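You operate a simulated robot arm through the tools that you are given. There is no shell and no other tool. Be economical: measure what you need, move in short steps, check, and stop when the job is done.

You are at the controls of a simulated robot arm. One attempt, no reset.

Task
Void the lowest-numbered ticket of the row and dry the white ticket on the warm plate.
Fine: voided ticket into the red tray, stamp back, warm plate off again.

It is judged by the outcome, as a careful person would: the job done as asked, and still so three seconds after it is handed in. It fails if anything else is knocked over, pushed out of place, dropped, spilled or broken.

Robot
A 7-joint arm with a two-finger parallel gripper, fixed in place. Base frame: the origin is at the foot of the arm, x ahead of it, y to its left, z up. Units: m, degrees, N and s.
With the tool pointing down near the work surface it reaches from about 0.48 to 0.92 m from the base axis. Its first joint turns from -115.0 to 115.0 degrees. Payload 3.91 kg.
Tool frame: the origin (TCP) lies between the finger pads and is the grasp point; the fingertips stand 0.03 m ahead of it; z points along the fingers, y is the line along which they close. The gripper opens to 0.11 m. The fingers are 0.02 m wide and 0.01 m thick; the gripper's body (0.048 by 0.112 m) begins 0.055 m behind the TCP.
Orientation is that of the tool frame in the base frame, as a unit quaternion [x, y, z, w]. With the fingers straight down and closing along the base's y, the tool's x points along the base's -x, its y along +y and its z along -z.

Tools
- The arm moves only by the tool send_rows. Its argument "motion" is a list of rows, each a list of 7 numbers: the shift along the tool's x, y, z in m, then the turn, a rotation vector about the tool's x, y, z in degrees, then the opening in per cent of the stroke, from 0 (shut) to 100 (fully open). In form: [[x, y, z, rx, ry, rz, fingers], ...]. A call has 1 to 10 rows; each row shifts and turns the commanded pose from where the row before left it, along the tool's axes as they then stand. A row lasts 0.2 s, in which the tool goes at most 0.05 m and 8.6 degrees; a call with a longer step from one row to the next is refused whole, and so is a gripper value outside its range. Where a pose cannot be reached the arm comes as near as it can. A force on the tool above 40 N (or 10 N above the force at the start of the call, whichever is more), or a blocked arm, ends the call early, and 0.2 s more pass. Each finger travels about 0.153 m/s and halts on what it meets, pressing with about 41 N; the grip force reading is that of the motor and also rises with nothing between the fingers. The clock runs only during rows and for 0.2 s after the last one: add rows that do not move to give the fingers time. The reply holds the time, the measured pose of the TCP, the force on the tool along the base axes, the opening and the grip force, in the units named above and with some noise.
- Cameras (640 x 400 px; columns grow to the right, rows downward): "scene" is fixed at [0.2195, -0.4999, 1.6259]; the picture's right is [0.85, -0.52, 0.00], its down [-0.29, -0.48, -0.83] and it looks along [0.43, 0.70, -0.56] (base axes); focal length 366 px, centre (320, 200). "wrist" rides on the gripper at [-0.036, 0, -0.057] in the tool frame; the picture's right is [0.00, -1.00, 0.00], its down [0.97, 0.00, -0.24] and it looks along [0.24, 0.00, 0.97] (tool axes); focal length 218 px, centre (320, 200). There is no depth. A picture from a camera that has moved, and an enlarged one, comes with that camera's place and axes in the base frame and with its lens.
- capture(camera): a new picture of that camera. No time passes.
- slide_trunk(by): slides the trunk up (or, below 0, down) by that many m; the arm rides with it, the base frame stays. It gives what a move gives, with no picture.
- inspect(camera, box): a new picture of the part [left, top, right, bottom] of that camera's present view, enlarged. No time passes.
- finish_job(): hands the job in; it is judged then, once.

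Go step by step. Nothing tells you positions but the pictures and the camera data: compare them with the known pose of the tool, close in by small moves and look again before you grip or let go. The budget is 120 turns and 68 pictures, counting those below and the enlarged ones. Unless the task says otherwise, let go and move clear before handing in, and close with one line.

The tools are called after "Request:" as a command line: name --pt "numbers of a row" for each row, then --argument value for the rest, lists and objects as JSON in quotes. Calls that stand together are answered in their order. send_rows: Moves the arm, as the interface text tells. Its arguments: {"type":"object","properties":{"motion":{"type":"array"}},"required":["motion"]} The other tools are called the same way: slide_trunk (by) slides the trunk up or down; capture (camera) takes a picture; inspect (camera, box) takes an enlarged picture of a part of a camera's view; finish_job () hands the job in.

At the start:

```text
clock: 0.0
eef_pos: [0.4663, 0.0896, 1.2729]
tcp_rot: [0.001, 1.0, -0.001, -0.001]
contact_force: [0.3, -0.6, 0.2]
finger_gap: 0.1101
grasp_force: 0.0
trunk travel left (down, up): [-0.8, 0.19]
```

scene: 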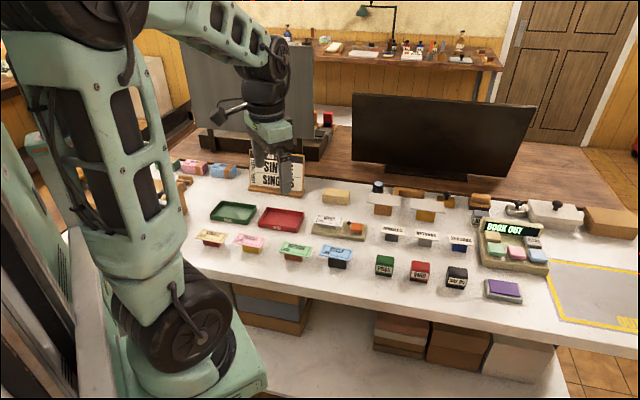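
wrist: 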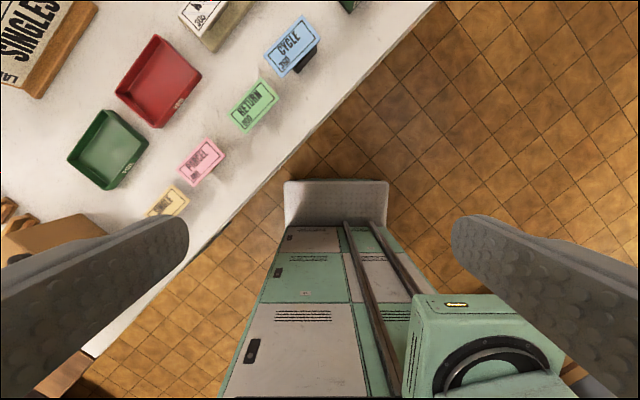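

I see a ticket desk with a row of tickets (yellow, pink, green, blue), trays, stamps and a plate device. I'll look closer to read the labels.

Request:
inspect --camera "scene" --box '[180, 190, 380, 300]'

Request:
inspect --camera "scene" --box '[360, 170, 560, 310]'

Request:
inspect --camera "scene" --box '[160, 130, 360, 250]'

Request:
inspect --camera "wrist" --box '[140, 0, 360, 220]'

```text
3.20 times, centred on (280, 245) of scene
camera zoom: at [0.2195, -0.4999, 1.6259], right [0.85, -0.52, 0.0], down [-0.29, -0.48, -0.83], along [0.43, 0.7, -0.56], focal length 1172 px, centre (448, 56)
```

zoom: 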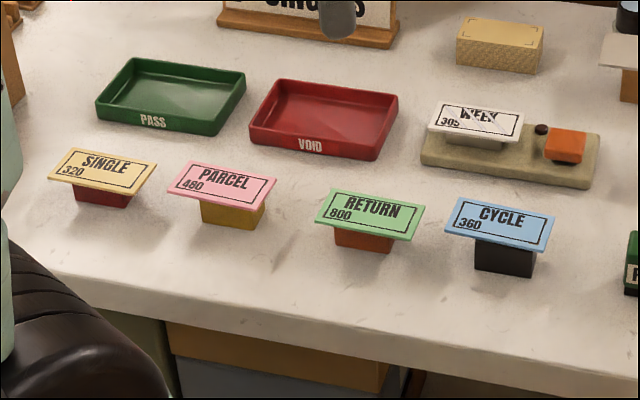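

```text
2.86 times, centred on (460, 240) of scene
camera zoom: at [0.2195, -0.4999, 1.6259], right [0.85, -0.52, 0.0], down [-0.29, -0.48, -0.83], along [0.43, 0.7, -0.56], focal length 1047 px, centre (-80, 86)
```

zoom: 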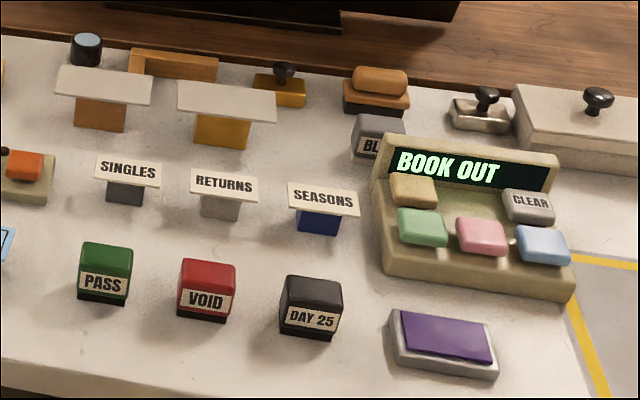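

```text
3.20 times, centred on (260, 190) of scene
camera zoom: at [0.2195, -0.4999, 1.6259], right [0.85, -0.52, 0.0], down [-0.29, -0.48, -0.83], along [0.43, 0.7, -0.56], focal length 1172 px, centre (512, 232)
```

zoom: 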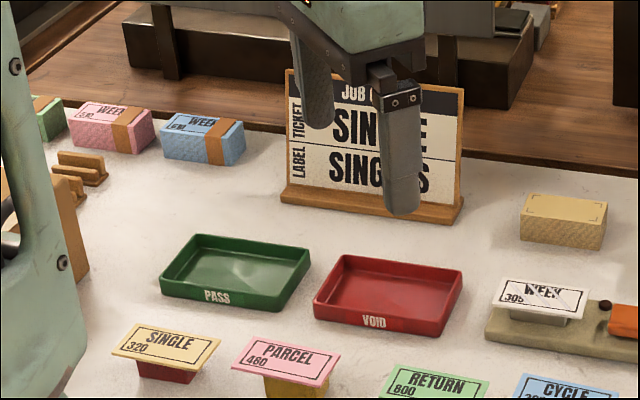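

```text
1.82 times, centred on (250, 110) of wrist
camera zoom: at [0.5032, 0.0889, 1.331], right [0.0, -1.0, 0.0], down [-0.97, 0.0, 0.24], along [-0.24, 0.0, -0.97], focal length 397 px, centre (447, 364)
```

zoom: 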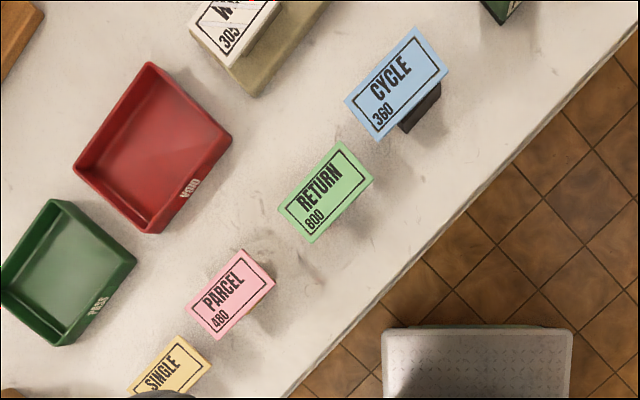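

The row reads 320, 480, 800(?), 360, and the white WEEK 305 sits on a plate with an orange switch. I'll zoom in on the details.

Request:
inspect --camera "scene" --box '[305, 205, 375, 249]'

Request:
inspect --camera "scene" --box '[190, 225, 270, 275]'

Request:
inspect --camera "scene" --box '[370, 245, 530, 305]'

Request:
inspect --camera "scene" --box '[275, 230, 360, 275]'

```text
9.09 times, centred on (340, 227) of scene
camera zoom: at [0.2195, -0.4999, 1.6259], right [0.85, -0.52, 0.0], down [-0.29, -0.48, -0.83], along [0.43, 0.7, -0.56], focal length 3330 px, centre (138, -46)
```

zoom: 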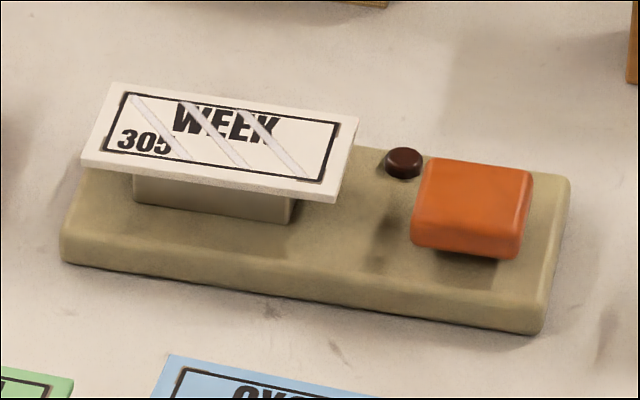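

```text
8.00 times, centred on (230, 250) of scene
camera zoom: at [0.2195, -0.4999, 1.6259], right [0.85, -0.52, 0.0], down [-0.29, -0.48, -0.83], along [0.43, 0.7, -0.56], focal length 2931 px, centre (1040, -200)
```

zoom: 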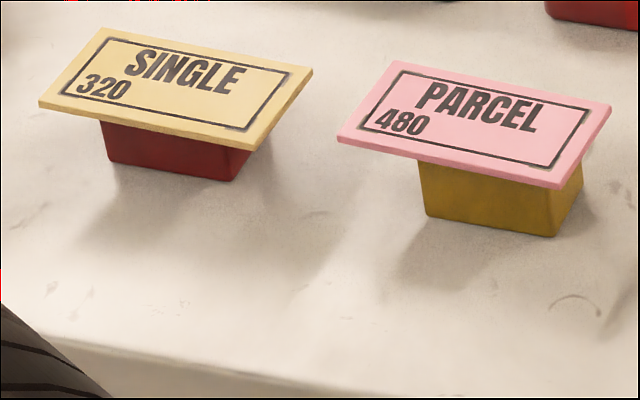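

```text
4.00 times, centred on (450, 275) of scene
camera zoom: at [0.2195, -0.4999, 1.6259], right [0.85, -0.52, 0.0], down [-0.29, -0.48, -0.83], along [0.43, 0.7, -0.56], focal length 1465 px, centre (-200, -100)
```

zoom: 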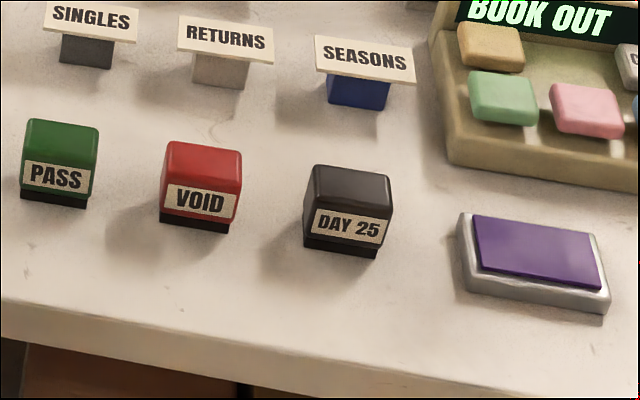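

```text
7.53 times, centred on (318, 252) of scene
camera zoom: at [0.2195, -0.4999, 1.6259], right [0.85, -0.52, 0.0], down [-0.29, -0.48, -0.83], along [0.43, 0.7, -0.56], focal length 2758 px, centre (339, -195)
```

zoom: 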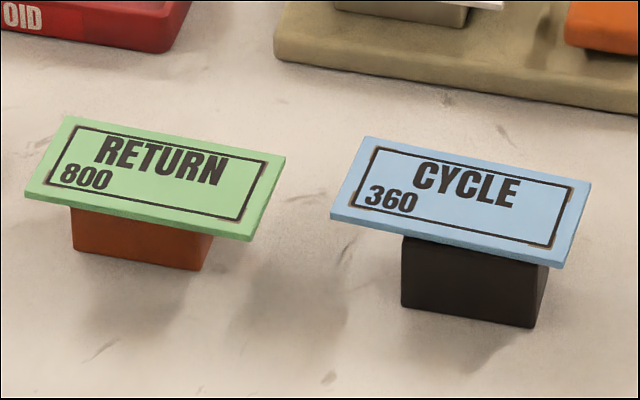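

The lowest number in the row is SINGLE 320 (yellow, at about (0.388, 0.402)). The VOID stamp is near (0.82, -0.03), and the desk is turned about 45° from the base. I'll turn the gripper 45° and move above the VOID stamp.

Request:
send_rows --pt "0 0 0.02 0 0 -7.5 100" --pt "0 0 0.02 0 0 -7.5 100" --pt "0 0 0.02 0 0 -7.5 100" --pt "0 0 0.02 0 0 -7.5 100" --pt "0 0 0.02 0 0 -7.5 100" --pt "0 0 0.02 0 0 -7.5 100" --pt "0 0 0 0 0 0 100"

Request:
send_rows --pt "-0.0168 -0.0339 0 0 0 0 100" --pt "-0.0168 -0.0339 0 0 0 0 100" --pt "-0.0168 -0.0339 0 0 0 0 100" --pt "-0.0168 -0.0339 0 0 0 0 100" --pt "-0.0168 -0.0339 0 0 0 0 100" --pt "-0.0168 -0.0339 0 0 0 0 100" --pt "-0.0168 -0.0339 0 0 0 0 100" --pt "-0.0168 -0.0339 0 0 0 0 100" --pt "-0.0168 -0.0339 0 0 0 0 100" --pt "-0.0168 -0.0339 0 0 0 0 100"

Request:
capture --camera "wrist"

Request:
capture --camera "scene"

```text
clock: 1.6
eef_pos: [0.4653, 0.0891, 1.1527]
tcp_rot: [-0.383, 0.924, 0.0, -0.001]
contact_force: [0.1, 1.1, 0.5]
finger_gap: 0.1098
grasp_force: 0.0
trunk travel left (down, up): [-0.8, 0.19]
```

```text
clock: 3.8
eef_pos: [0.8257, -0.0326, 1.1546]
tcp_rot: [-0.383, 0.924, 0.001, 0.0]
contact_force: [-0.2, -0.3, 0.7]
finger_gap: 0.11
grasp_force: 0.0
trunk travel left (down, up): [-0.8, 0.19]
```

```text
57 pictures are left
camera wrist: at [0.852, -0.0067, 1.2112], right [0.71, -0.71, 0.0], down [-0.69, -0.69, 0.24], along [-0.17, -0.17, -0.97], focal length 218 px, centre (320, 200)
```

wrist: 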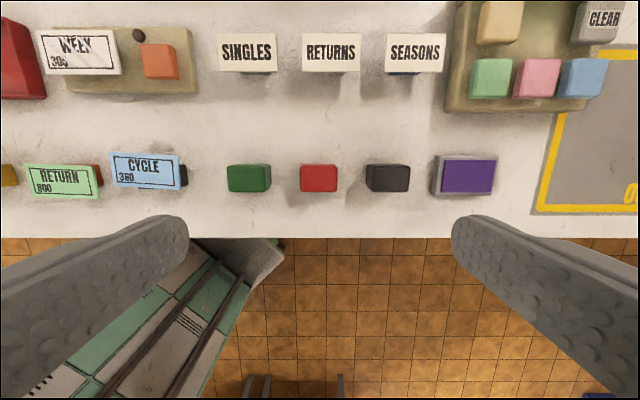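

```text
56 pictures are left
```

scene: 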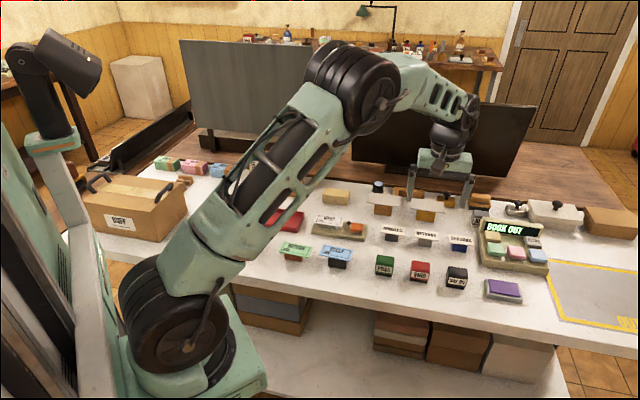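

The wrist axes line up with the desk. The VOID stamp is centred near (0.822, -0.033), with its top at about z 0.927. I'll narrow the fingers to clear the neighbouring stamps and come down partway.

Request:
send_rows --pt "0.0029 0.0023 0.02 0 0 0 65" --pt "0 0 0.03 0 0 0 65" --pt "0 0 0.03 0 0 0 65" --pt "0 0 0.03 0 0 0 65" --pt "0 0 0.03 0 0 0 65" --pt "0 0 0 0 0 0 65"

Request:
capture --camera "wrist"

Request:
inspect --camera "scene" --box '[360, 200, 520, 300]'

```text
clock: 5.2
eef_pos: [0.8206, -0.0332, 1.0134]
tcp_rot: [-0.383, 0.924, 0.001, 0.001]
contact_force: [-0.5, 0.3, 0.6]
finger_gap: 0.0713
grasp_force: 0.0
trunk travel left (down, up): [-0.8, 0.19]
```

```text
55 pictures are left
camera wrist: at [0.8474, -0.0074, 1.0702], right [0.71, -0.71, 0.0], down [-0.69, -0.69, 0.24], along [-0.17, -0.17, -0.97], focal length 218 px, centre (320, 200)
```

wrist: 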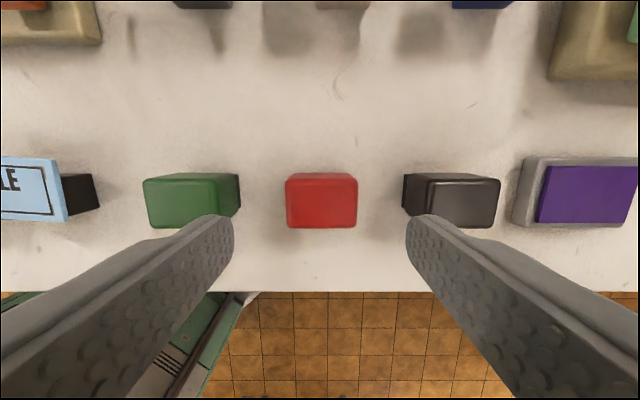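

```text
4.00 times, centred on (440, 250) of scene
camera zoom: at [0.2195, -0.4999, 1.6259], right [0.85, -0.52, 0.0], down [-0.29, -0.48, -0.83], along [0.43, 0.7, -0.56], focal length 1465 px, centre (-160, 0)
```

zoom: 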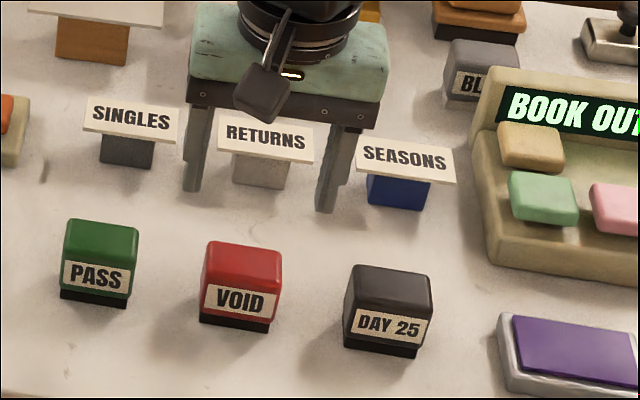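

The fingers sit either side of VOID and are clear of the others. I'll descend, grip and lift a little.

Request:
send_rows --pt "-0.0011 -0.0009 0.02 0 0 0 65" --pt "0 0 0.02 0 0 0 65" --pt "0 0 0.02 0 0 0 65" --pt "0 0 0.015 0 0 0 65" --pt "0 0 0.011 0 0 0 65" --pt "0 0 0 0 0 0 65" --pt "0 0 0 0 0 0 30" --pt "0 0 0 0 0 0 30" --pt "0 0 0 0 0 0 30"

Request:
capture --camera "wrist"

Request:
inspect --camera "scene" --box '[360, 200, 520, 300]'

```text
clock: 7.2
eef_pos: [0.8219, -0.0314, 0.9272]
tcp_rot: [-0.383, 0.924, 0.0, 0.0]
contact_force: [-0.3, 0.0, -0.5]
finger_gap: 0.0492
grasp_force: 40.9
trunk travel left (down, up): [-0.8, 0.19]
```

```text
53 pictures are left
camera wrist: at [0.8487, -0.0066, 0.9848], right [0.71, -0.71, 0.0], down [-0.69, -0.69, 0.24], along [-0.17, -0.17, -0.97], focal length 218 px, centre (320, 200)
```

wrist: 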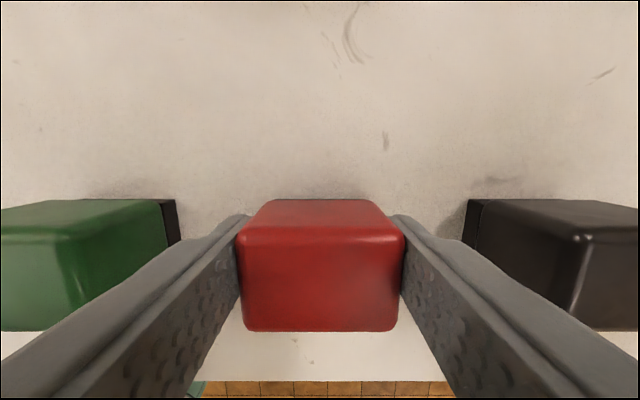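

```text
4.00 times, centred on (440, 250) of scene
camera zoom: at [0.2195, -0.4999, 1.6259], right [0.85, -0.52, 0.0], down [-0.29, -0.48, -0.83], along [0.43, 0.7, -0.56], focal length 1465 px, centre (-160, 0)
```

zoom: 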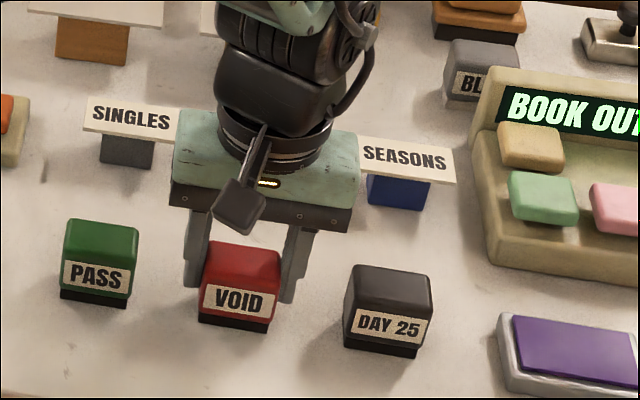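

The stamp is gripped (0.049 m). I'll lift it and travel along the row to stop just above the SINGLE ticket.

Request:
send_rows --pt "0 0 -0.02 0 0 0 30" --pt "0 0 -0.04 0 0 0 30" --pt "0 0 -0.05 0 0 0 30" --pt "0 0 -0.04 0 0 0 30" --pt "0 0.04 0 0 0 0 30" --pt "0 0.045 0 0 0 0 30" --pt "0 0.045 0 0 0 0 30" --pt "0 0.045 0 0 0 0 30" --pt "0 0.045 0 0 0 0 30" --pt "0 0.045 0 0 0 0 30"

Request:
send_rows --pt "0 0.045 0 0 0 0 30" --pt "0 0.045 0 0 0 0 30" --pt "0 0.045 0 0 0 0 30" --pt "0 0.045 0 0 0 0 30" --pt "0 0.045 0 0 0 0 30" --pt "0 0.045 0 0 0 0 30" --pt "0 0.045 0 0 0 0 30" --pt "0 0.034 0 0 0 0 30" --pt "0 0 0 0 0 0 30"

Request:
capture --camera "wrist"

Request:
capture --camera "scene"

```text
clock: 9.4
eef_pos: [0.6344, 0.1551, 1.0774]
tcp_rot: [-0.382, 0.924, 0.001, 0.0]
contact_force: [-0.3, -0.4, -0.9]
finger_gap: 0.0493
grasp_force: 41.0
trunk travel left (down, up): [-0.8, 0.19]
```

```text
clock: 11.4
eef_pos: [0.387, 0.4021, 1.0765]
tcp_rot: [-0.383, 0.924, 0.0, 0.0]
contact_force: [0.3, 0.2, -0.8]
finger_gap: 0.0495
grasp_force: 41.3
trunk travel left (down, up): [-0.8, 0.19]
```

```text
51 pictures are left
camera wrist: at [0.4138, 0.4277, 1.1339], right [0.71, -0.71, 0.0], down [-0.69, -0.69, 0.24], along [-0.17, -0.17, -0.97], focal length 218 px, centre (320, 200)
```

wrist: 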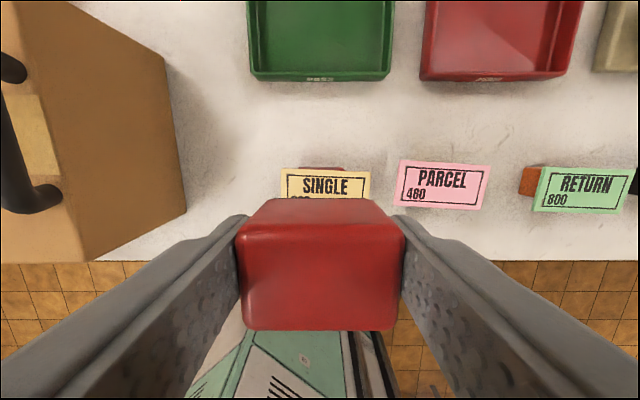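

```text
50 pictures are left
```

scene: 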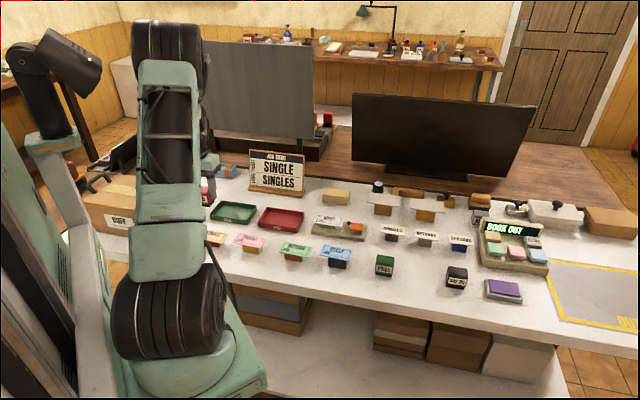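

The stamp is above SINGLE. Triangulating both views puts the ticket centre near (0.387, 0.395), with its top at about z 0.915. I'll shift slightly and come down close to it.

Request:
send_rows --pt "0.004 -0.0037 0.02 0 0 0 30" --pt "0 0 0.03 0 0 0 30" --pt "0 0 0.03 0 0 0 30" --pt "0 0 0.018 0 0 0 30" --pt "0 0 0 0 0 0 30"

Request:
capture --camera "wrist"

Request:
inspect --camera "scene" --box '[170, 200, 270, 270]'

```text
clock: 12.6
eef_pos: [0.3884, 0.3969, 0.9795]
tcp_rot: [-0.382, 0.924, 0.001, 0.0]
contact_force: [0.3, -0.2, -0.8]
finger_gap: 0.0493
grasp_force: 41.0
trunk travel left (down, up): [-0.8, 0.19]
```

```text
49 pictures are left
camera wrist: at [0.4145, 0.4216, 1.0372], right [0.71, -0.71, 0.0], down [-0.69, -0.69, 0.24], along [-0.17, -0.17, -0.97], focal length 218 px, centre (320, 200)
```

wrist: 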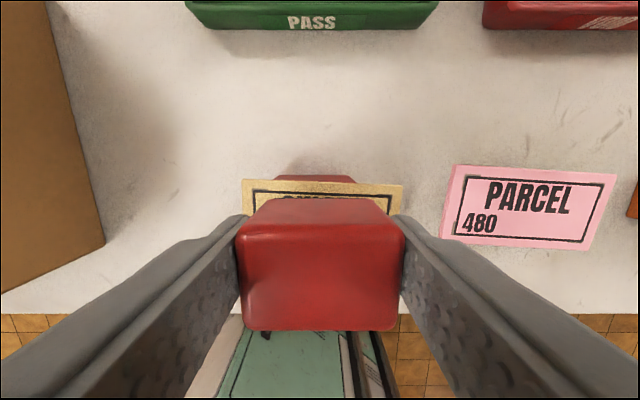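

```text
5.71 times, centred on (220, 235) of scene
camera zoom: at [0.2195, -0.4999, 1.6259], right [0.85, -0.52, 0.0], down [-0.29, -0.48, -0.83], along [0.43, 0.7, -0.56], focal length 2093 px, centre (891, 0)
```

zoom: 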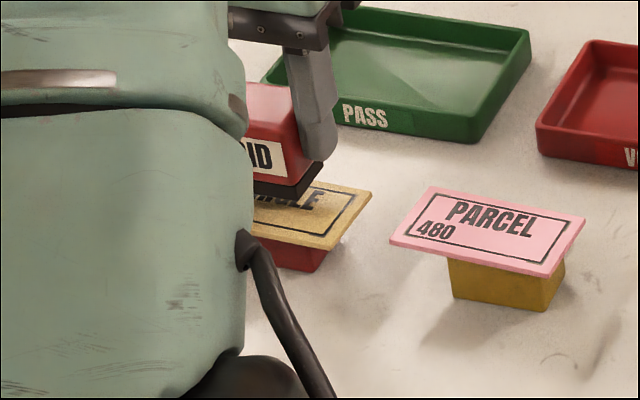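

Laterally centred, but a few mm too far out, so I'll shift 4 mm inward. Then I'll press down in small steps.

Request:
send_rows --pt "0.004 0 0.006 0 0 0 30" --pt "0 0 0.004 0 0 0 30" --pt "0 0 0.003 0 0 0 30" --pt "0 0 0.002 0 0 0 30" --pt "0 0 0 0 0 0 30"

```text
clock: 13.8
eef_pos: [0.3839, 0.3926, 0.9641]
tcp_rot: [-0.383, 0.924, 0.0, -0.001]
contact_force: [-0.4, -0.2, 5.7]
finger_gap: 0.0494
grasp_force: 40.9
trunk travel left (down, up): [-0.8, 0.19]
```

Contact at about 6 N. I'll press a bit harder.

Request:
send_rows --pt "0 0 0.001 0 0 0 30" --pt "0 0 0.001 0 0 0 30" --pt "0 0 0 0 0 0 30"

```text
clock: 14.6
eef_pos: [0.3846, 0.3955, 0.9642]
tcp_rot: [-0.383, 0.924, 0.001, 0.002]
contact_force: [-1.2, -1.0, 27.0]
finger_gap: 0.0494
grasp_force: 41.1
trunk travel left (down, up): [-0.8, 0.19]
```

27 N is a firm press, so I'll lift straight up and check the mark.

Request:
send_rows --pt "0 0 -0.003 0 0 0 30" --pt "0 0 -0.01 0 0 0 30" --pt "0 0 -0.03 0 0 0 30" --pt "0 0 -0.05 0 0 0 30" --pt "0 0 -0.05 0 0 0 30" --pt "0 -0.045 0 0 0 0 30" --pt "0 -0.045 0 0 0 0 30" --pt "0 -0.045 0 0 0 0 30" --pt "0 -0.045 0 0 0 0 30"

Request:
capture --camera "wrist"

Request:
inspect --camera "scene" --box '[190, 225, 270, 275]'

```text
clock: 16.6
eef_pos: [0.5119, 0.2663, 1.1056]
tcp_rot: [-0.384, 0.923, 0.0, 0.001]
contact_force: [-0.3, 0.8, -1.2]
finger_gap: 0.0494
grasp_force: 40.9
trunk travel left (down, up): [-0.8, 0.19]
```

```text
47 pictures are left
camera wrist: at [0.5385, 0.292, 1.1631], right [0.71, -0.71, 0.0], down [-0.69, -0.69, 0.24], along [-0.17, -0.17, -0.97], focal length 218 px, centre (320, 200)
```

wrist: 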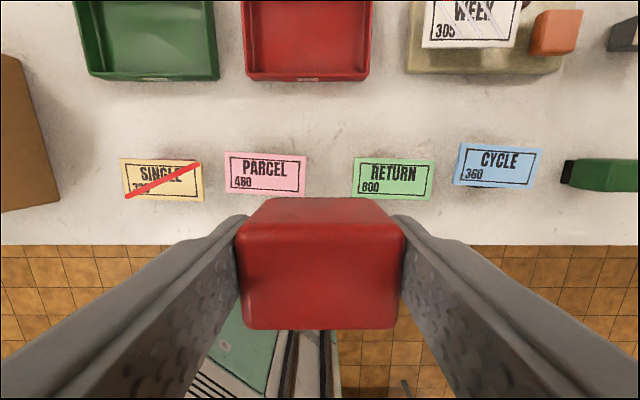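

```text
8.00 times, centred on (230, 250) of scene
camera zoom: at [0.2195, -0.4999, 1.6259], right [0.85, -0.52, 0.0], down [-0.29, -0.48, -0.83], along [0.43, 0.7, -0.56], focal length 2931 px, centre (1040, -200)
```

zoom: 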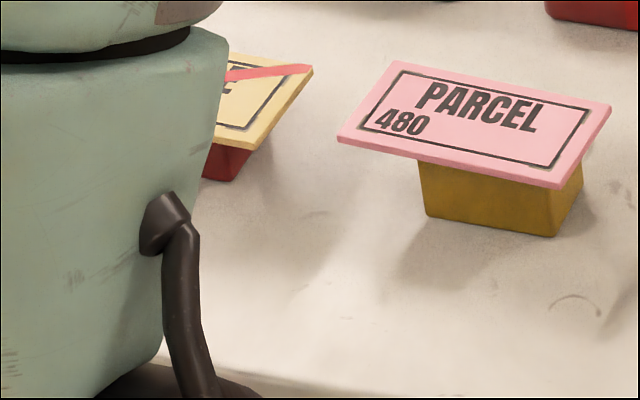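

A red void stroke is on SINGLE 320. Next I'll carry the stamp back above its place.

Request:
send_rows --pt "-0.0008 -0.04305 0 0 0 0 30" --pt "-0.0008 -0.04305 0 0 0 0 30" --pt "-0.0008 -0.04305 0 0 0 0 30" --pt "-0.0008 -0.04305 0 0 0 0 30" --pt "-0.0008 -0.04305 0 0 0 0 30" --pt "-0.0008 -0.04305 0 0 0 0 30" --pt "-0.0008 -0.04305 0 0 0 0 30" --pt "-0.0008 -0.04305 0 0 0 0 30" --pt "-0.0008 -0.04305 0 0 0 0 30" --pt "-0.0008 -0.04305 0 0 0 0 30"

Request:
send_rows --pt "0 0 0.05 0 0 0 30" --pt "0 0 0.05 0 0 0 30" --pt "0 0 0.03 0 0 0 30" --pt "0 0 0 0 0 0 30" --pt "0 0 0 0 0 0 30"

Request:
inspect --camera "scene" --box '[360, 200, 520, 300]'

Request:
capture --camera "wrist"

```text
clock: 18.8
eef_pos: [0.8234, -0.0307, 1.1067]
tcp_rot: [-0.384, 0.923, -0.001, -0.001]
contact_force: [-0.7, 0.4, -0.2]
finger_gap: 0.0495
grasp_force: 40.8
trunk travel left (down, up): [-0.8, 0.19]
```

```text
clock: 20.0
eef_pos: [0.8235, -0.0322, 0.977]
tcp_rot: [-0.383, 0.924, 0.0, 0.0]
contact_force: [-0.6, -0.8, -0.9]
finger_gap: 0.0494
grasp_force: 41.0
trunk travel left (down, up): [-0.8, 0.19]
```

```text
4.00 times, centred on (440, 250) of scene
camera zoom: at [0.2195, -0.4999, 1.6259], right [0.85, -0.52, 0.0], down [-0.29, -0.48, -0.83], along [0.43, 0.7, -0.56], focal length 1465 px, centre (-160, 0)
```

zoom: 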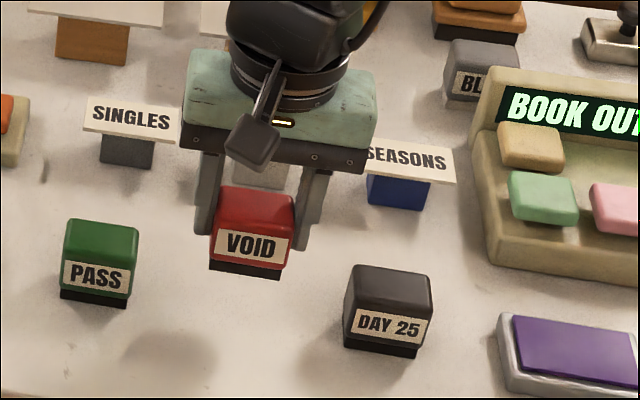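

```text
44 pictures are left
camera wrist: at [0.8495, -0.0065, 1.033], right [0.71, -0.71, 0.0], down [-0.69, -0.69, 0.24], along [-0.17, -0.17, -0.97], focal length 218 px, centre (320, 200)
```

wrist: 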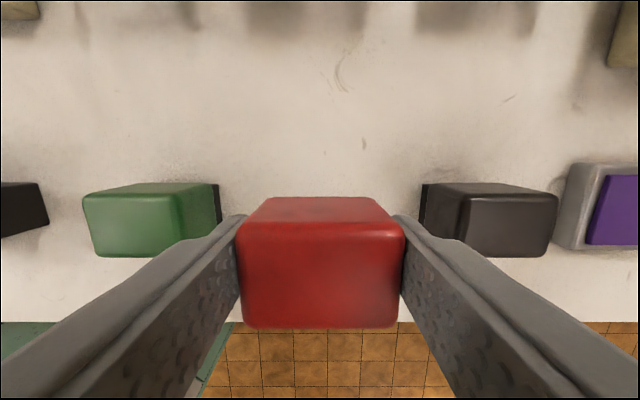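

It is aligned with its neighbours. I'll lower it to the desk gently, then open a little.

Request:
send_rows --pt "0.001 0.0005 0.02 0 0 0 30" --pt "0 0 0.018 0 0 0 30" --pt "0 0 0.006 0 0 0 30" --pt "0 0 0.003 0 0 0 30" --pt "0 0 0.001 0 0 0 30" --pt "0 0 0 0 0 0 30"

```text
clock: 21.4
eef_pos: [0.8224, -0.0316, 0.9288]
tcp_rot: [-0.383, 0.924, 0.0, 0.0]
contact_force: [0.4, 0.1, -1.4]
finger_gap: 0.0495
grasp_force: 40.3
trunk travel left (down, up): [-0.8, 0.19]
```

Request:
send_rows --pt "0 0 0.001 0 0 0 30" --pt "0 0 0.0005 0 0 0 30" --pt "0 0 0 0 0 0 30"

```text
clock: 22.2
eef_pos: [0.8217, -0.0321, 0.9274]
tcp_rot: [-0.383, 0.924, 0.0, 0.001]
contact_force: [-1.2, -0.1, 8.4]
finger_gap: 0.0494
grasp_force: 41.5
trunk travel left (down, up): [-0.8, 0.19]
```

It's touching the desk, back at its original pose. I'll release and rise.

Request:
send_rows --pt "0 0 -0.0005 0 0 0 50" --pt "0 0 0 0 0 0 62" --pt "0 0 0 0 0 0 62" --pt "0 0 -0.02 0 0 0 62" --pt "0 0 -0.03 0 0 0 62" --pt "0 0 -0.05 0 0 0 62" --pt "0 0 -0.05 0 0 0 62"

Request:
inspect --camera "scene" --box '[360, 200, 520, 300]'

```text
clock: 23.8
eef_pos: [0.8213, -0.0323, 1.0776]
tcp_rot: [-0.384, 0.924, 0.0, -0.001]
contact_force: [0.6, 0.0, -0.4]
finger_gap: 0.068
grasp_force: 0.0
trunk travel left (down, up): [-0.8, 0.19]
```

```text
4.00 times, centred on (440, 250) of scene
camera zoom: at [0.2195, -0.4999, 1.6259], right [0.85, -0.52, 0.0], down [-0.29, -0.48, -0.83], along [0.43, 0.7, -0.56], focal length 1465 px, centre (-160, 0)
```

zoom: 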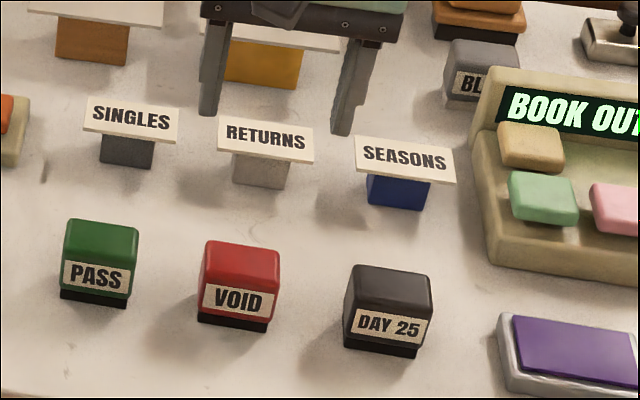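

The VOID stamp is back in place. Next is the warm plate switch: fingers shut, hover above the orange button.

Request:
send_rows --pt "-0.0238 0.0322 0 0 0 0 30" --pt "-0.0238 0.0322 0 0 0 0 0" --pt "-0.0238 0.0322 0 0 0 0 0" --pt "-0.0238 0.0322 0 0 0 0 0" --pt "-0.0238 0.0322 0 0 0 0 0" --pt "-0.0238 0.0322 0 0 0 0 0" --pt "0 0 0 0 0 0 0"

Request:
capture --camera "wrist"

Request:
inspect --camera "scene" --box '[305, 195, 385, 245]'

```text
clock: 25.4
eef_pos: [0.7863, 0.2072, 1.0769]
tcp_rot: [-0.383, 0.924, -0.001, -0.001]
contact_force: [0.1, -0.2, 0.2]
finger_gap: 0.0
grasp_force: 37.3
trunk travel left (down, up): [-0.8, 0.19]
```

```text
42 pictures are left
camera wrist: at [0.8121, 0.2319, 1.1335], right [0.71, -0.71, 0.0], down [-0.69, -0.69, 0.24], along [-0.17, -0.17, -0.97], focal length 218 px, centre (320, 200)
```

wrist: 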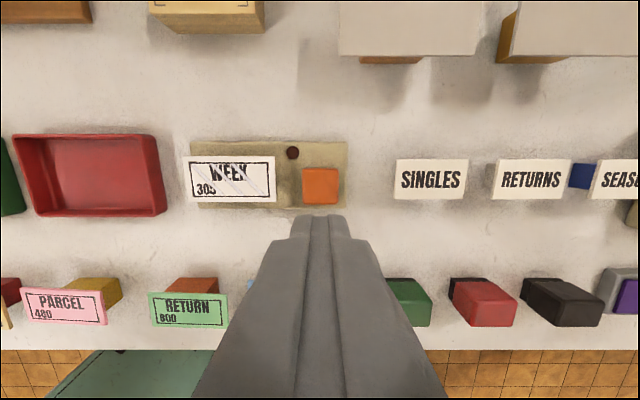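

```text
8.00 times, centred on (345, 220) of scene
camera zoom: at [0.2195, -0.4999, 1.6259], right [0.85, -0.52, 0.0], down [-0.29, -0.48, -0.83], along [0.43, 0.7, -0.56], focal length 2931 px, centre (120, 40)
```

zoom: 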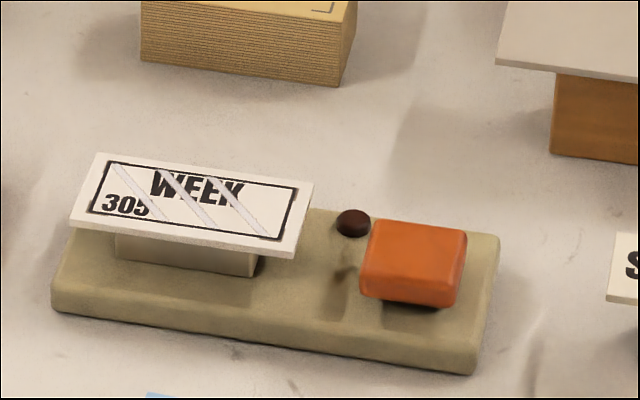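

The orange button is centred at about (0.784, 0.204). I'll descend onto it and then press in small steps.

Request:
send_rows --pt "0.0035 0 0.03 0 0 0 0" --pt "0 0 0.04 0 0 0 0" --pt "0 0 0.037 0 0 0 0" --pt "0 0 0.004 0 0 0 0" --pt "0 0 0.004 0 0 0 0" --pt "0 0 0.003 0 0 0 0" --pt "0 0 0 0 0 0 0"

Request:
inspect --camera "scene" --box '[305, 195, 385, 245]'

```text
clock: 27.0
eef_pos: [0.783, 0.2035, 0.9594]
tcp_rot: [-0.383, 0.924, 0.0, -0.001]
contact_force: [-0.5, 0.4, 0.2]
finger_gap: 0.0001
grasp_force: 37.8
trunk travel left (down, up): [-0.8, 0.19]
```

```text
8.00 times, centred on (345, 220) of scene
camera zoom: at [0.2195, -0.4999, 1.6259], right [0.85, -0.52, 0.0], down [-0.29, -0.48, -0.83], along [0.43, 0.7, -0.56], focal length 2931 px, centre (120, 40)
```

zoom: 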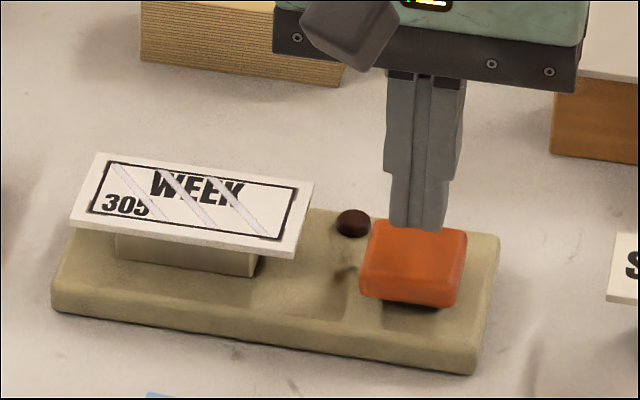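

Well over the button, with about 1–2 cm left. I'll continue down slowly.

Request:
send_rows --pt "0 0 0.004 0 0 0 0" --pt "0 0 0.004 0 0 0 0" --pt "0 0 0.003 0 0 0 0" --pt "0 0 0.002 0 0 0 0" --pt "0 0 0 0 0 0 0"

Request:
inspect --camera "scene" --box '[305, 195, 385, 245]'

```text
clock: 28.2
eef_pos: [0.7829, 0.2027, 0.9466]
tcp_rot: [-0.382, 0.924, 0.001, 0.0]
contact_force: [0.4, -0.2, -0.1]
finger_gap: 0.0004
grasp_force: 37.7
trunk travel left (down, up): [-0.8, 0.19]
```

```text
8.00 times, centred on (345, 220) of scene
camera zoom: at [0.2195, -0.4999, 1.6259], right [0.85, -0.52, 0.0], down [-0.29, -0.48, -0.83], along [0.43, 0.7, -0.56], focal length 2931 px, centre (120, 40)
```

zoom: 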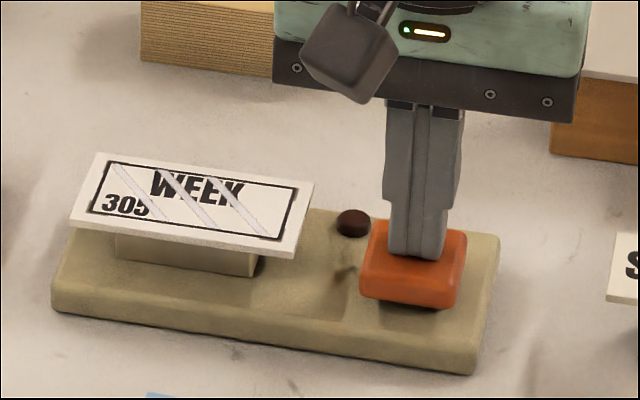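

Request:
send_rows --pt "0 0 0.002 0 0 0 0" --pt "0 0 0.002 0 0 0 0" --pt "0 0 0.002 0 0 0 0" --pt "0 0 0 0 0 0 0"

Request:
inspect --camera "scene" --box '[305, 195, 385, 245]'

```text
clock: 29.2
eef_pos: [0.785, 0.2029, 0.9412]
tcp_rot: [-0.383, 0.924, 0.0, 0.0]
contact_force: [-0.1, -1.2, 3.7]
finger_gap: 0.0001
grasp_force: 37.3
trunk travel left (down, up): [-0.8, 0.19]
```

```text
8.00 times, centred on (345, 220) of scene
camera zoom: at [0.2195, -0.4999, 1.6259], right [0.85, -0.52, 0.0], down [-0.29, -0.48, -0.83], along [0.43, 0.7, -0.56], focal length 2931 px, centre (120, 40)
```

zoom: 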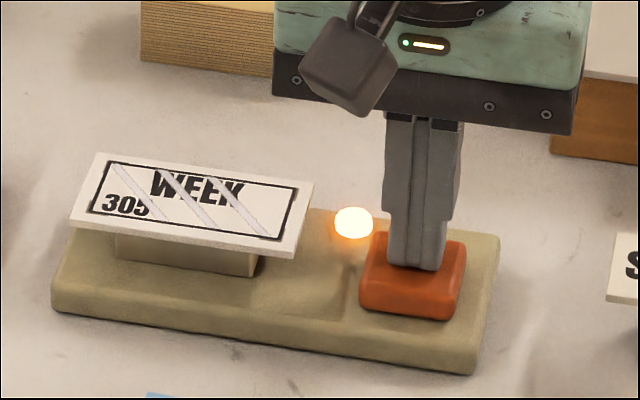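

The lamp is lit. I'll back off to see whether it latches, then wait.

Request:
send_rows --pt "0 0 -0.006 0 0 0 0" --pt "0 0 -0.01 0 0 0 0" --pt "0 0 0 0 0 0 0" --pt "0 0 0 0 0 0 0" --pt "0 0 0 0 0 0 0"

Request:
inspect --camera "scene" --box '[305, 195, 385, 245]'

```text
clock: 30.4
eef_pos: [0.7841, 0.2036, 0.9555]
tcp_rot: [-0.383, 0.924, 0.0, 0.001]
contact_force: [0.5, -0.2, -0.3]
finger_gap: 0.0002
grasp_force: 37.2
trunk travel left (down, up): [-0.8, 0.19]
```

```text
8.00 times, centred on (345, 220) of scene
camera zoom: at [0.2195, -0.4999, 1.6259], right [0.85, -0.52, 0.0], down [-0.29, -0.48, -0.83], along [0.43, 0.7, -0.56], focal length 2931 px, centre (120, 40)
```

zoom: 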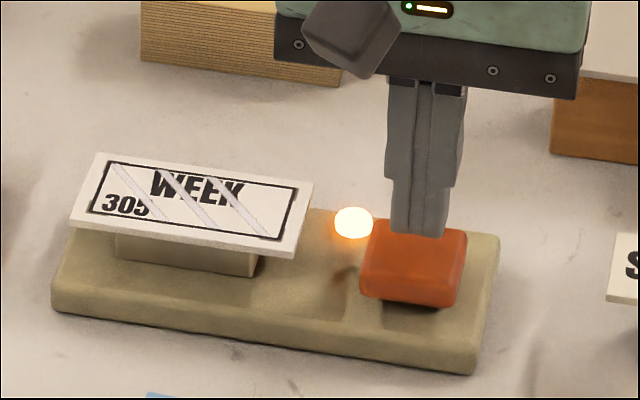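

It latches on and the streaks are still there. I'll wait here and watch.

Request:
send_rows --pt "0 0 0 0 0 0 0" --pt "0 0 0 0 0 0 0" --pt "0 0 0 0 0 0 0" --pt "0 0 0 0 0 0 0" --pt "0 0 0 0 0 0 0" --pt "0 0 0 0 0 0 0" --pt "0 0 0 0 0 0 0" --pt "0 0 0 0 0 0 0" --pt "0 0 0 0 0 0 0" --pt "0 0 0 0 0 0 0"

Request:
inspect --camera "scene" --box '[305, 195, 385, 245]'

```text
clock: 32.6
eef_pos: [0.7842, 0.2049, 0.956]
tcp_rot: [-0.383, 0.924, 0.0, 0.0]
contact_force: [0.7, 0.5, -0.1]
finger_gap: 0.0
grasp_force: 37.6
trunk travel left (down, up): [-0.8, 0.19]
```

```text
8.00 times, centred on (345, 220) of scene
camera zoom: at [0.2195, -0.4999, 1.6259], right [0.85, -0.52, 0.0], down [-0.29, -0.48, -0.83], along [0.43, 0.7, -0.56], focal length 2931 px, centre (120, 40)
```

zoom: 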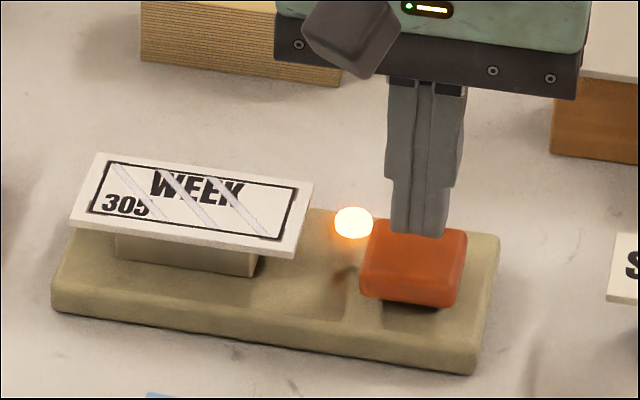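

Still streaked, so I'll wait more.

Request:
send_rows --pt "0 0 0 0 0 0 0" --pt "0 0 0 0 0 0 0" --pt "0 0 0 0 0 0 0" --pt "0 0 0 0 0 0 0" --pt "0 0 0 0 0 0 0" --pt "0 0 0 0 0 0 0" --pt "0 0 0 0 0 0 0" --pt "0 0 0 0 0 0 0" --pt "0 0 0 0 0 0 0" --pt "0 0 0 0 0 0 0"

Request:
inspect --camera "scene" --box '[305, 195, 385, 245]'

```text
clock: 34.8
eef_pos: [0.784, 0.2051, 0.9558]
tcp_rot: [-0.382, 0.924, 0.0, -0.001]
contact_force: [0.4, -0.5, 0.0]
finger_gap: 0.0
grasp_force: 37.7
trunk travel left (down, up): [-0.8, 0.19]
```

```text
8.00 times, centred on (345, 220) of scene
camera zoom: at [0.2195, -0.4999, 1.6259], right [0.85, -0.52, 0.0], down [-0.29, -0.48, -0.83], along [0.43, 0.7, -0.56], focal length 2931 px, centre (120, 40)
```

zoom: 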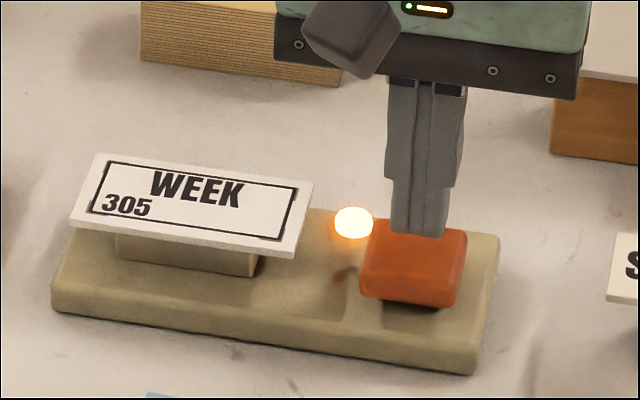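

The streaks are gone, so the ticket is dry. I'll press the button again to switch off, then back away.

Request:
send_rows --pt "0 0 0.005 0 0 0 0" --pt "0 0 0.005 0 0 0 0" --pt "0 0 0.003 0 0 0 0" --pt "0 0 0.002 0 0 0 0" --pt "0 0 0.001 0 0 0 0" --pt "0 0 -0.006 0 0 0 0" --pt "0 0 -0.01 0 0 0 0" --pt "0 0 0 0 0 0 0"

Request:
inspect --camera "scene" --box '[305, 195, 385, 245]'

```text
clock: 36.6
eef_pos: [0.7833, 0.2024, 0.9559]
tcp_rot: [-0.383, 0.924, 0.0, -0.001]
contact_force: [-0.2, 1.1, -0.5]
finger_gap: 0.0001
grasp_force: 37.2
trunk travel left (down, up): [-0.8, 0.19]
```

```text
8.00 times, centred on (345, 220) of scene
camera zoom: at [0.2195, -0.4999, 1.6259], right [0.85, -0.52, 0.0], down [-0.29, -0.48, -0.83], along [0.43, 0.7, -0.56], focal length 2931 px, centre (120, 40)
```

zoom: 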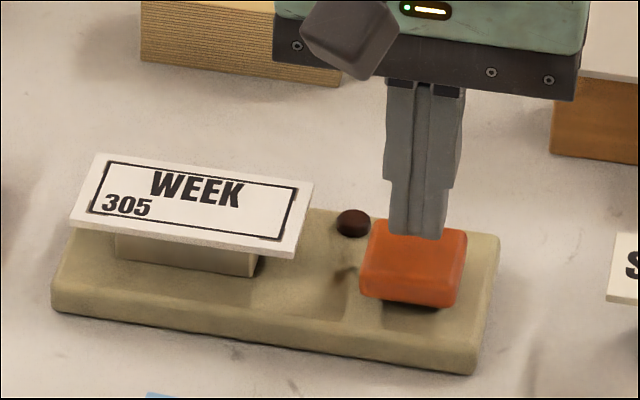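

Plate off, ticket dry. Now I'll go back above the voided SINGLE ticket, fingers open, for a look.

Request:
send_rows --pt "0 0 -0.04 0 0 0 0" --pt "0 0 -0.05 0 0 0 0" --pt "0 0 -0.03 0 0 0 0" --pt "0 0 0 0 0 0 0"

Request:
send_rows --pt "0.01447 0.04157 0 0 0 0 20" --pt "0.01447 0.04157 0 0 0 0 40" --pt "0.01447 0.04157 0 0 0 0 60" --pt "0.01447 0.04157 0 0 0 0 92" --pt "0.01447 0.04157 0 0 0 0 92" --pt "0.01447 0.04157 0 0 0 0 92" --pt "0.01447 0.04157 0 0 0 0 92" --pt "0.01447 0.04157 0 0 0 0 92" --pt "0.01447 0.04157 0 0 0 0 92" --pt "0.01447 0.04157 0 0 0 0 92"

Request:
send_rows --pt "0 0 0.04 0 0 0 92" --pt "0 0 0.04 0 0 0 92" --pt "0 0 0 0 0 0 92" --pt "0 0 0 0 0 0 92"

Request:
capture --camera "wrist"

```text
clock: 37.6
eef_pos: [0.7842, 0.2044, 1.0766]
tcp_rot: [-0.383, 0.924, 0.001, 0.0]
contact_force: [-0.7, -0.4, 0.6]
finger_gap: 0.0
grasp_force: 38.2
trunk travel left (down, up): [-0.8, 0.19]
```

```text
clock: 39.8
eef_pos: [0.3861, 0.3933, 1.0756]
tcp_rot: [-0.383, 0.924, 0.0, 0.0]
contact_force: [-0.6, 0.4, -0.5]
finger_gap: 0.1012
grasp_force: 0.0
trunk travel left (down, up): [-0.8, 0.19]
```

```text
clock: 40.8
eef_pos: [0.3869, 0.3947, 0.9945]
tcp_rot: [-0.383, 0.924, 0.001, 0.0]
contact_force: [-0.1, -1.2, 0.0]
finger_gap: 0.101
grasp_force: 0.1
trunk travel left (down, up): [-0.8, 0.19]
```

```text
33 pictures are left
camera wrist: at [0.4126, 0.4204, 1.052], right [0.71, -0.71, 0.0], down [-0.69, -0.69, 0.24], along [-0.17, -0.17, -0.97], focal length 218 px, centre (320, 200)
```

wrist: 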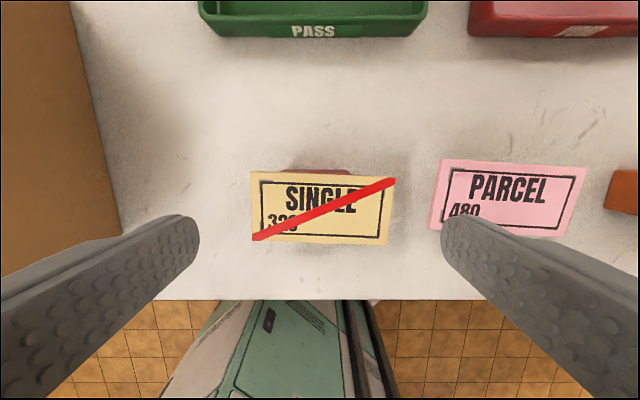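

The ticket is nearly centred and turned about 3° clockwise. I'll match that turn, shift 2–3 mm and descend so the tips just pass the ticket's overhanging ends.

Request:
send_rows --pt "0.0025 -0.001 0.01 0 0 2.8 93" --pt "0 0 0.02 0 0 0 93" --pt "0 0 0.01 0 0 0 93" --pt "0 0 0 0 0 0 93"

Request:
capture --camera "wrist"

Request:
inspect --camera "scene" --box '[190, 225, 270, 275]'

```text
clock: 41.8
eef_pos: [0.3857, 0.3922, 0.9562]
tcp_rot: [-0.36, 0.933, 0.0, 0.0]
contact_force: [-0.1, 0.0, 0.9]
finger_gap: 0.1024
grasp_force: 0.0
trunk travel left (down, up): [-0.8, 0.19]
```

```text
32 pictures are left
camera wrist: at [0.4127, 0.416, 1.0125], right [0.67, -0.74, 0.0], down [-0.72, -0.65, 0.24], along [-0.18, -0.16, -0.97], focal length 218 px, centre (320, 200)
```

wrist: 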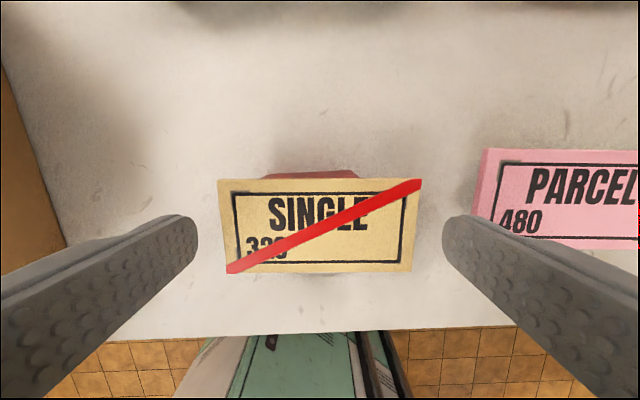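

```text
8.00 times, centred on (230, 250) of scene
camera zoom: at [0.2195, -0.4999, 1.6259], right [0.85, -0.52, 0.0], down [-0.29, -0.48, -0.83], along [0.43, 0.7, -0.56], focal length 2931 px, centre (1040, -200)
```

zoom: 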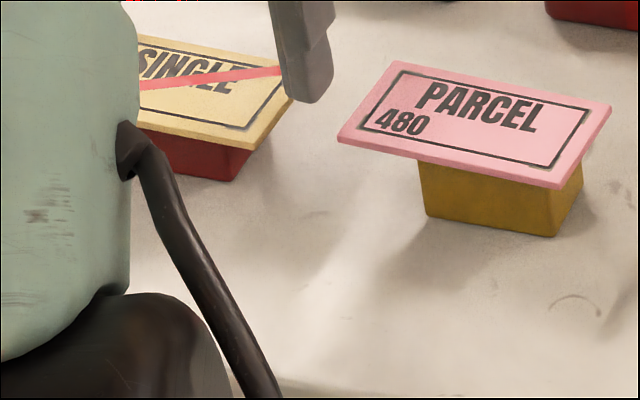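

Centred. I'll descend the last 2 cm and close.

Request:
send_rows --pt "0 0 0.01 0 0 0 93" --pt "0 0 0.01 0 0 0 93" --pt "0 0 0.002 0 0 0 93" --pt "0 0 0 0 0 0 93" --pt "0 0 0 0 0 0 85" --pt "0 0 0 0 0 0 80" --pt "0 0 0 0 0 0 76" --pt "0 0 0 0 0 0 76"

Request:
capture --camera "wrist"

```text
clock: 43.6
eef_pos: [0.3859, 0.3922, 0.9356]
tcp_rot: [-0.36, 0.933, 0.0, 0.001]
contact_force: [-0.4, 0.0, 0.0]
finger_gap: 0.0878
grasp_force: 41.4
trunk travel left (down, up): [-0.8, 0.19]
```

```text
30 pictures are left
camera wrist: at [0.4125, 0.4161, 0.9912], right [0.67, -0.74, 0.0], down [-0.72, -0.65, 0.24], along [-0.18, -0.16, -0.97], focal length 218 px, centre (320, 200)
```

wrist: 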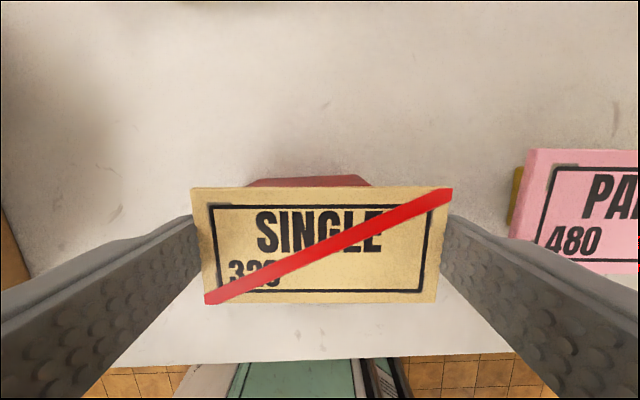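

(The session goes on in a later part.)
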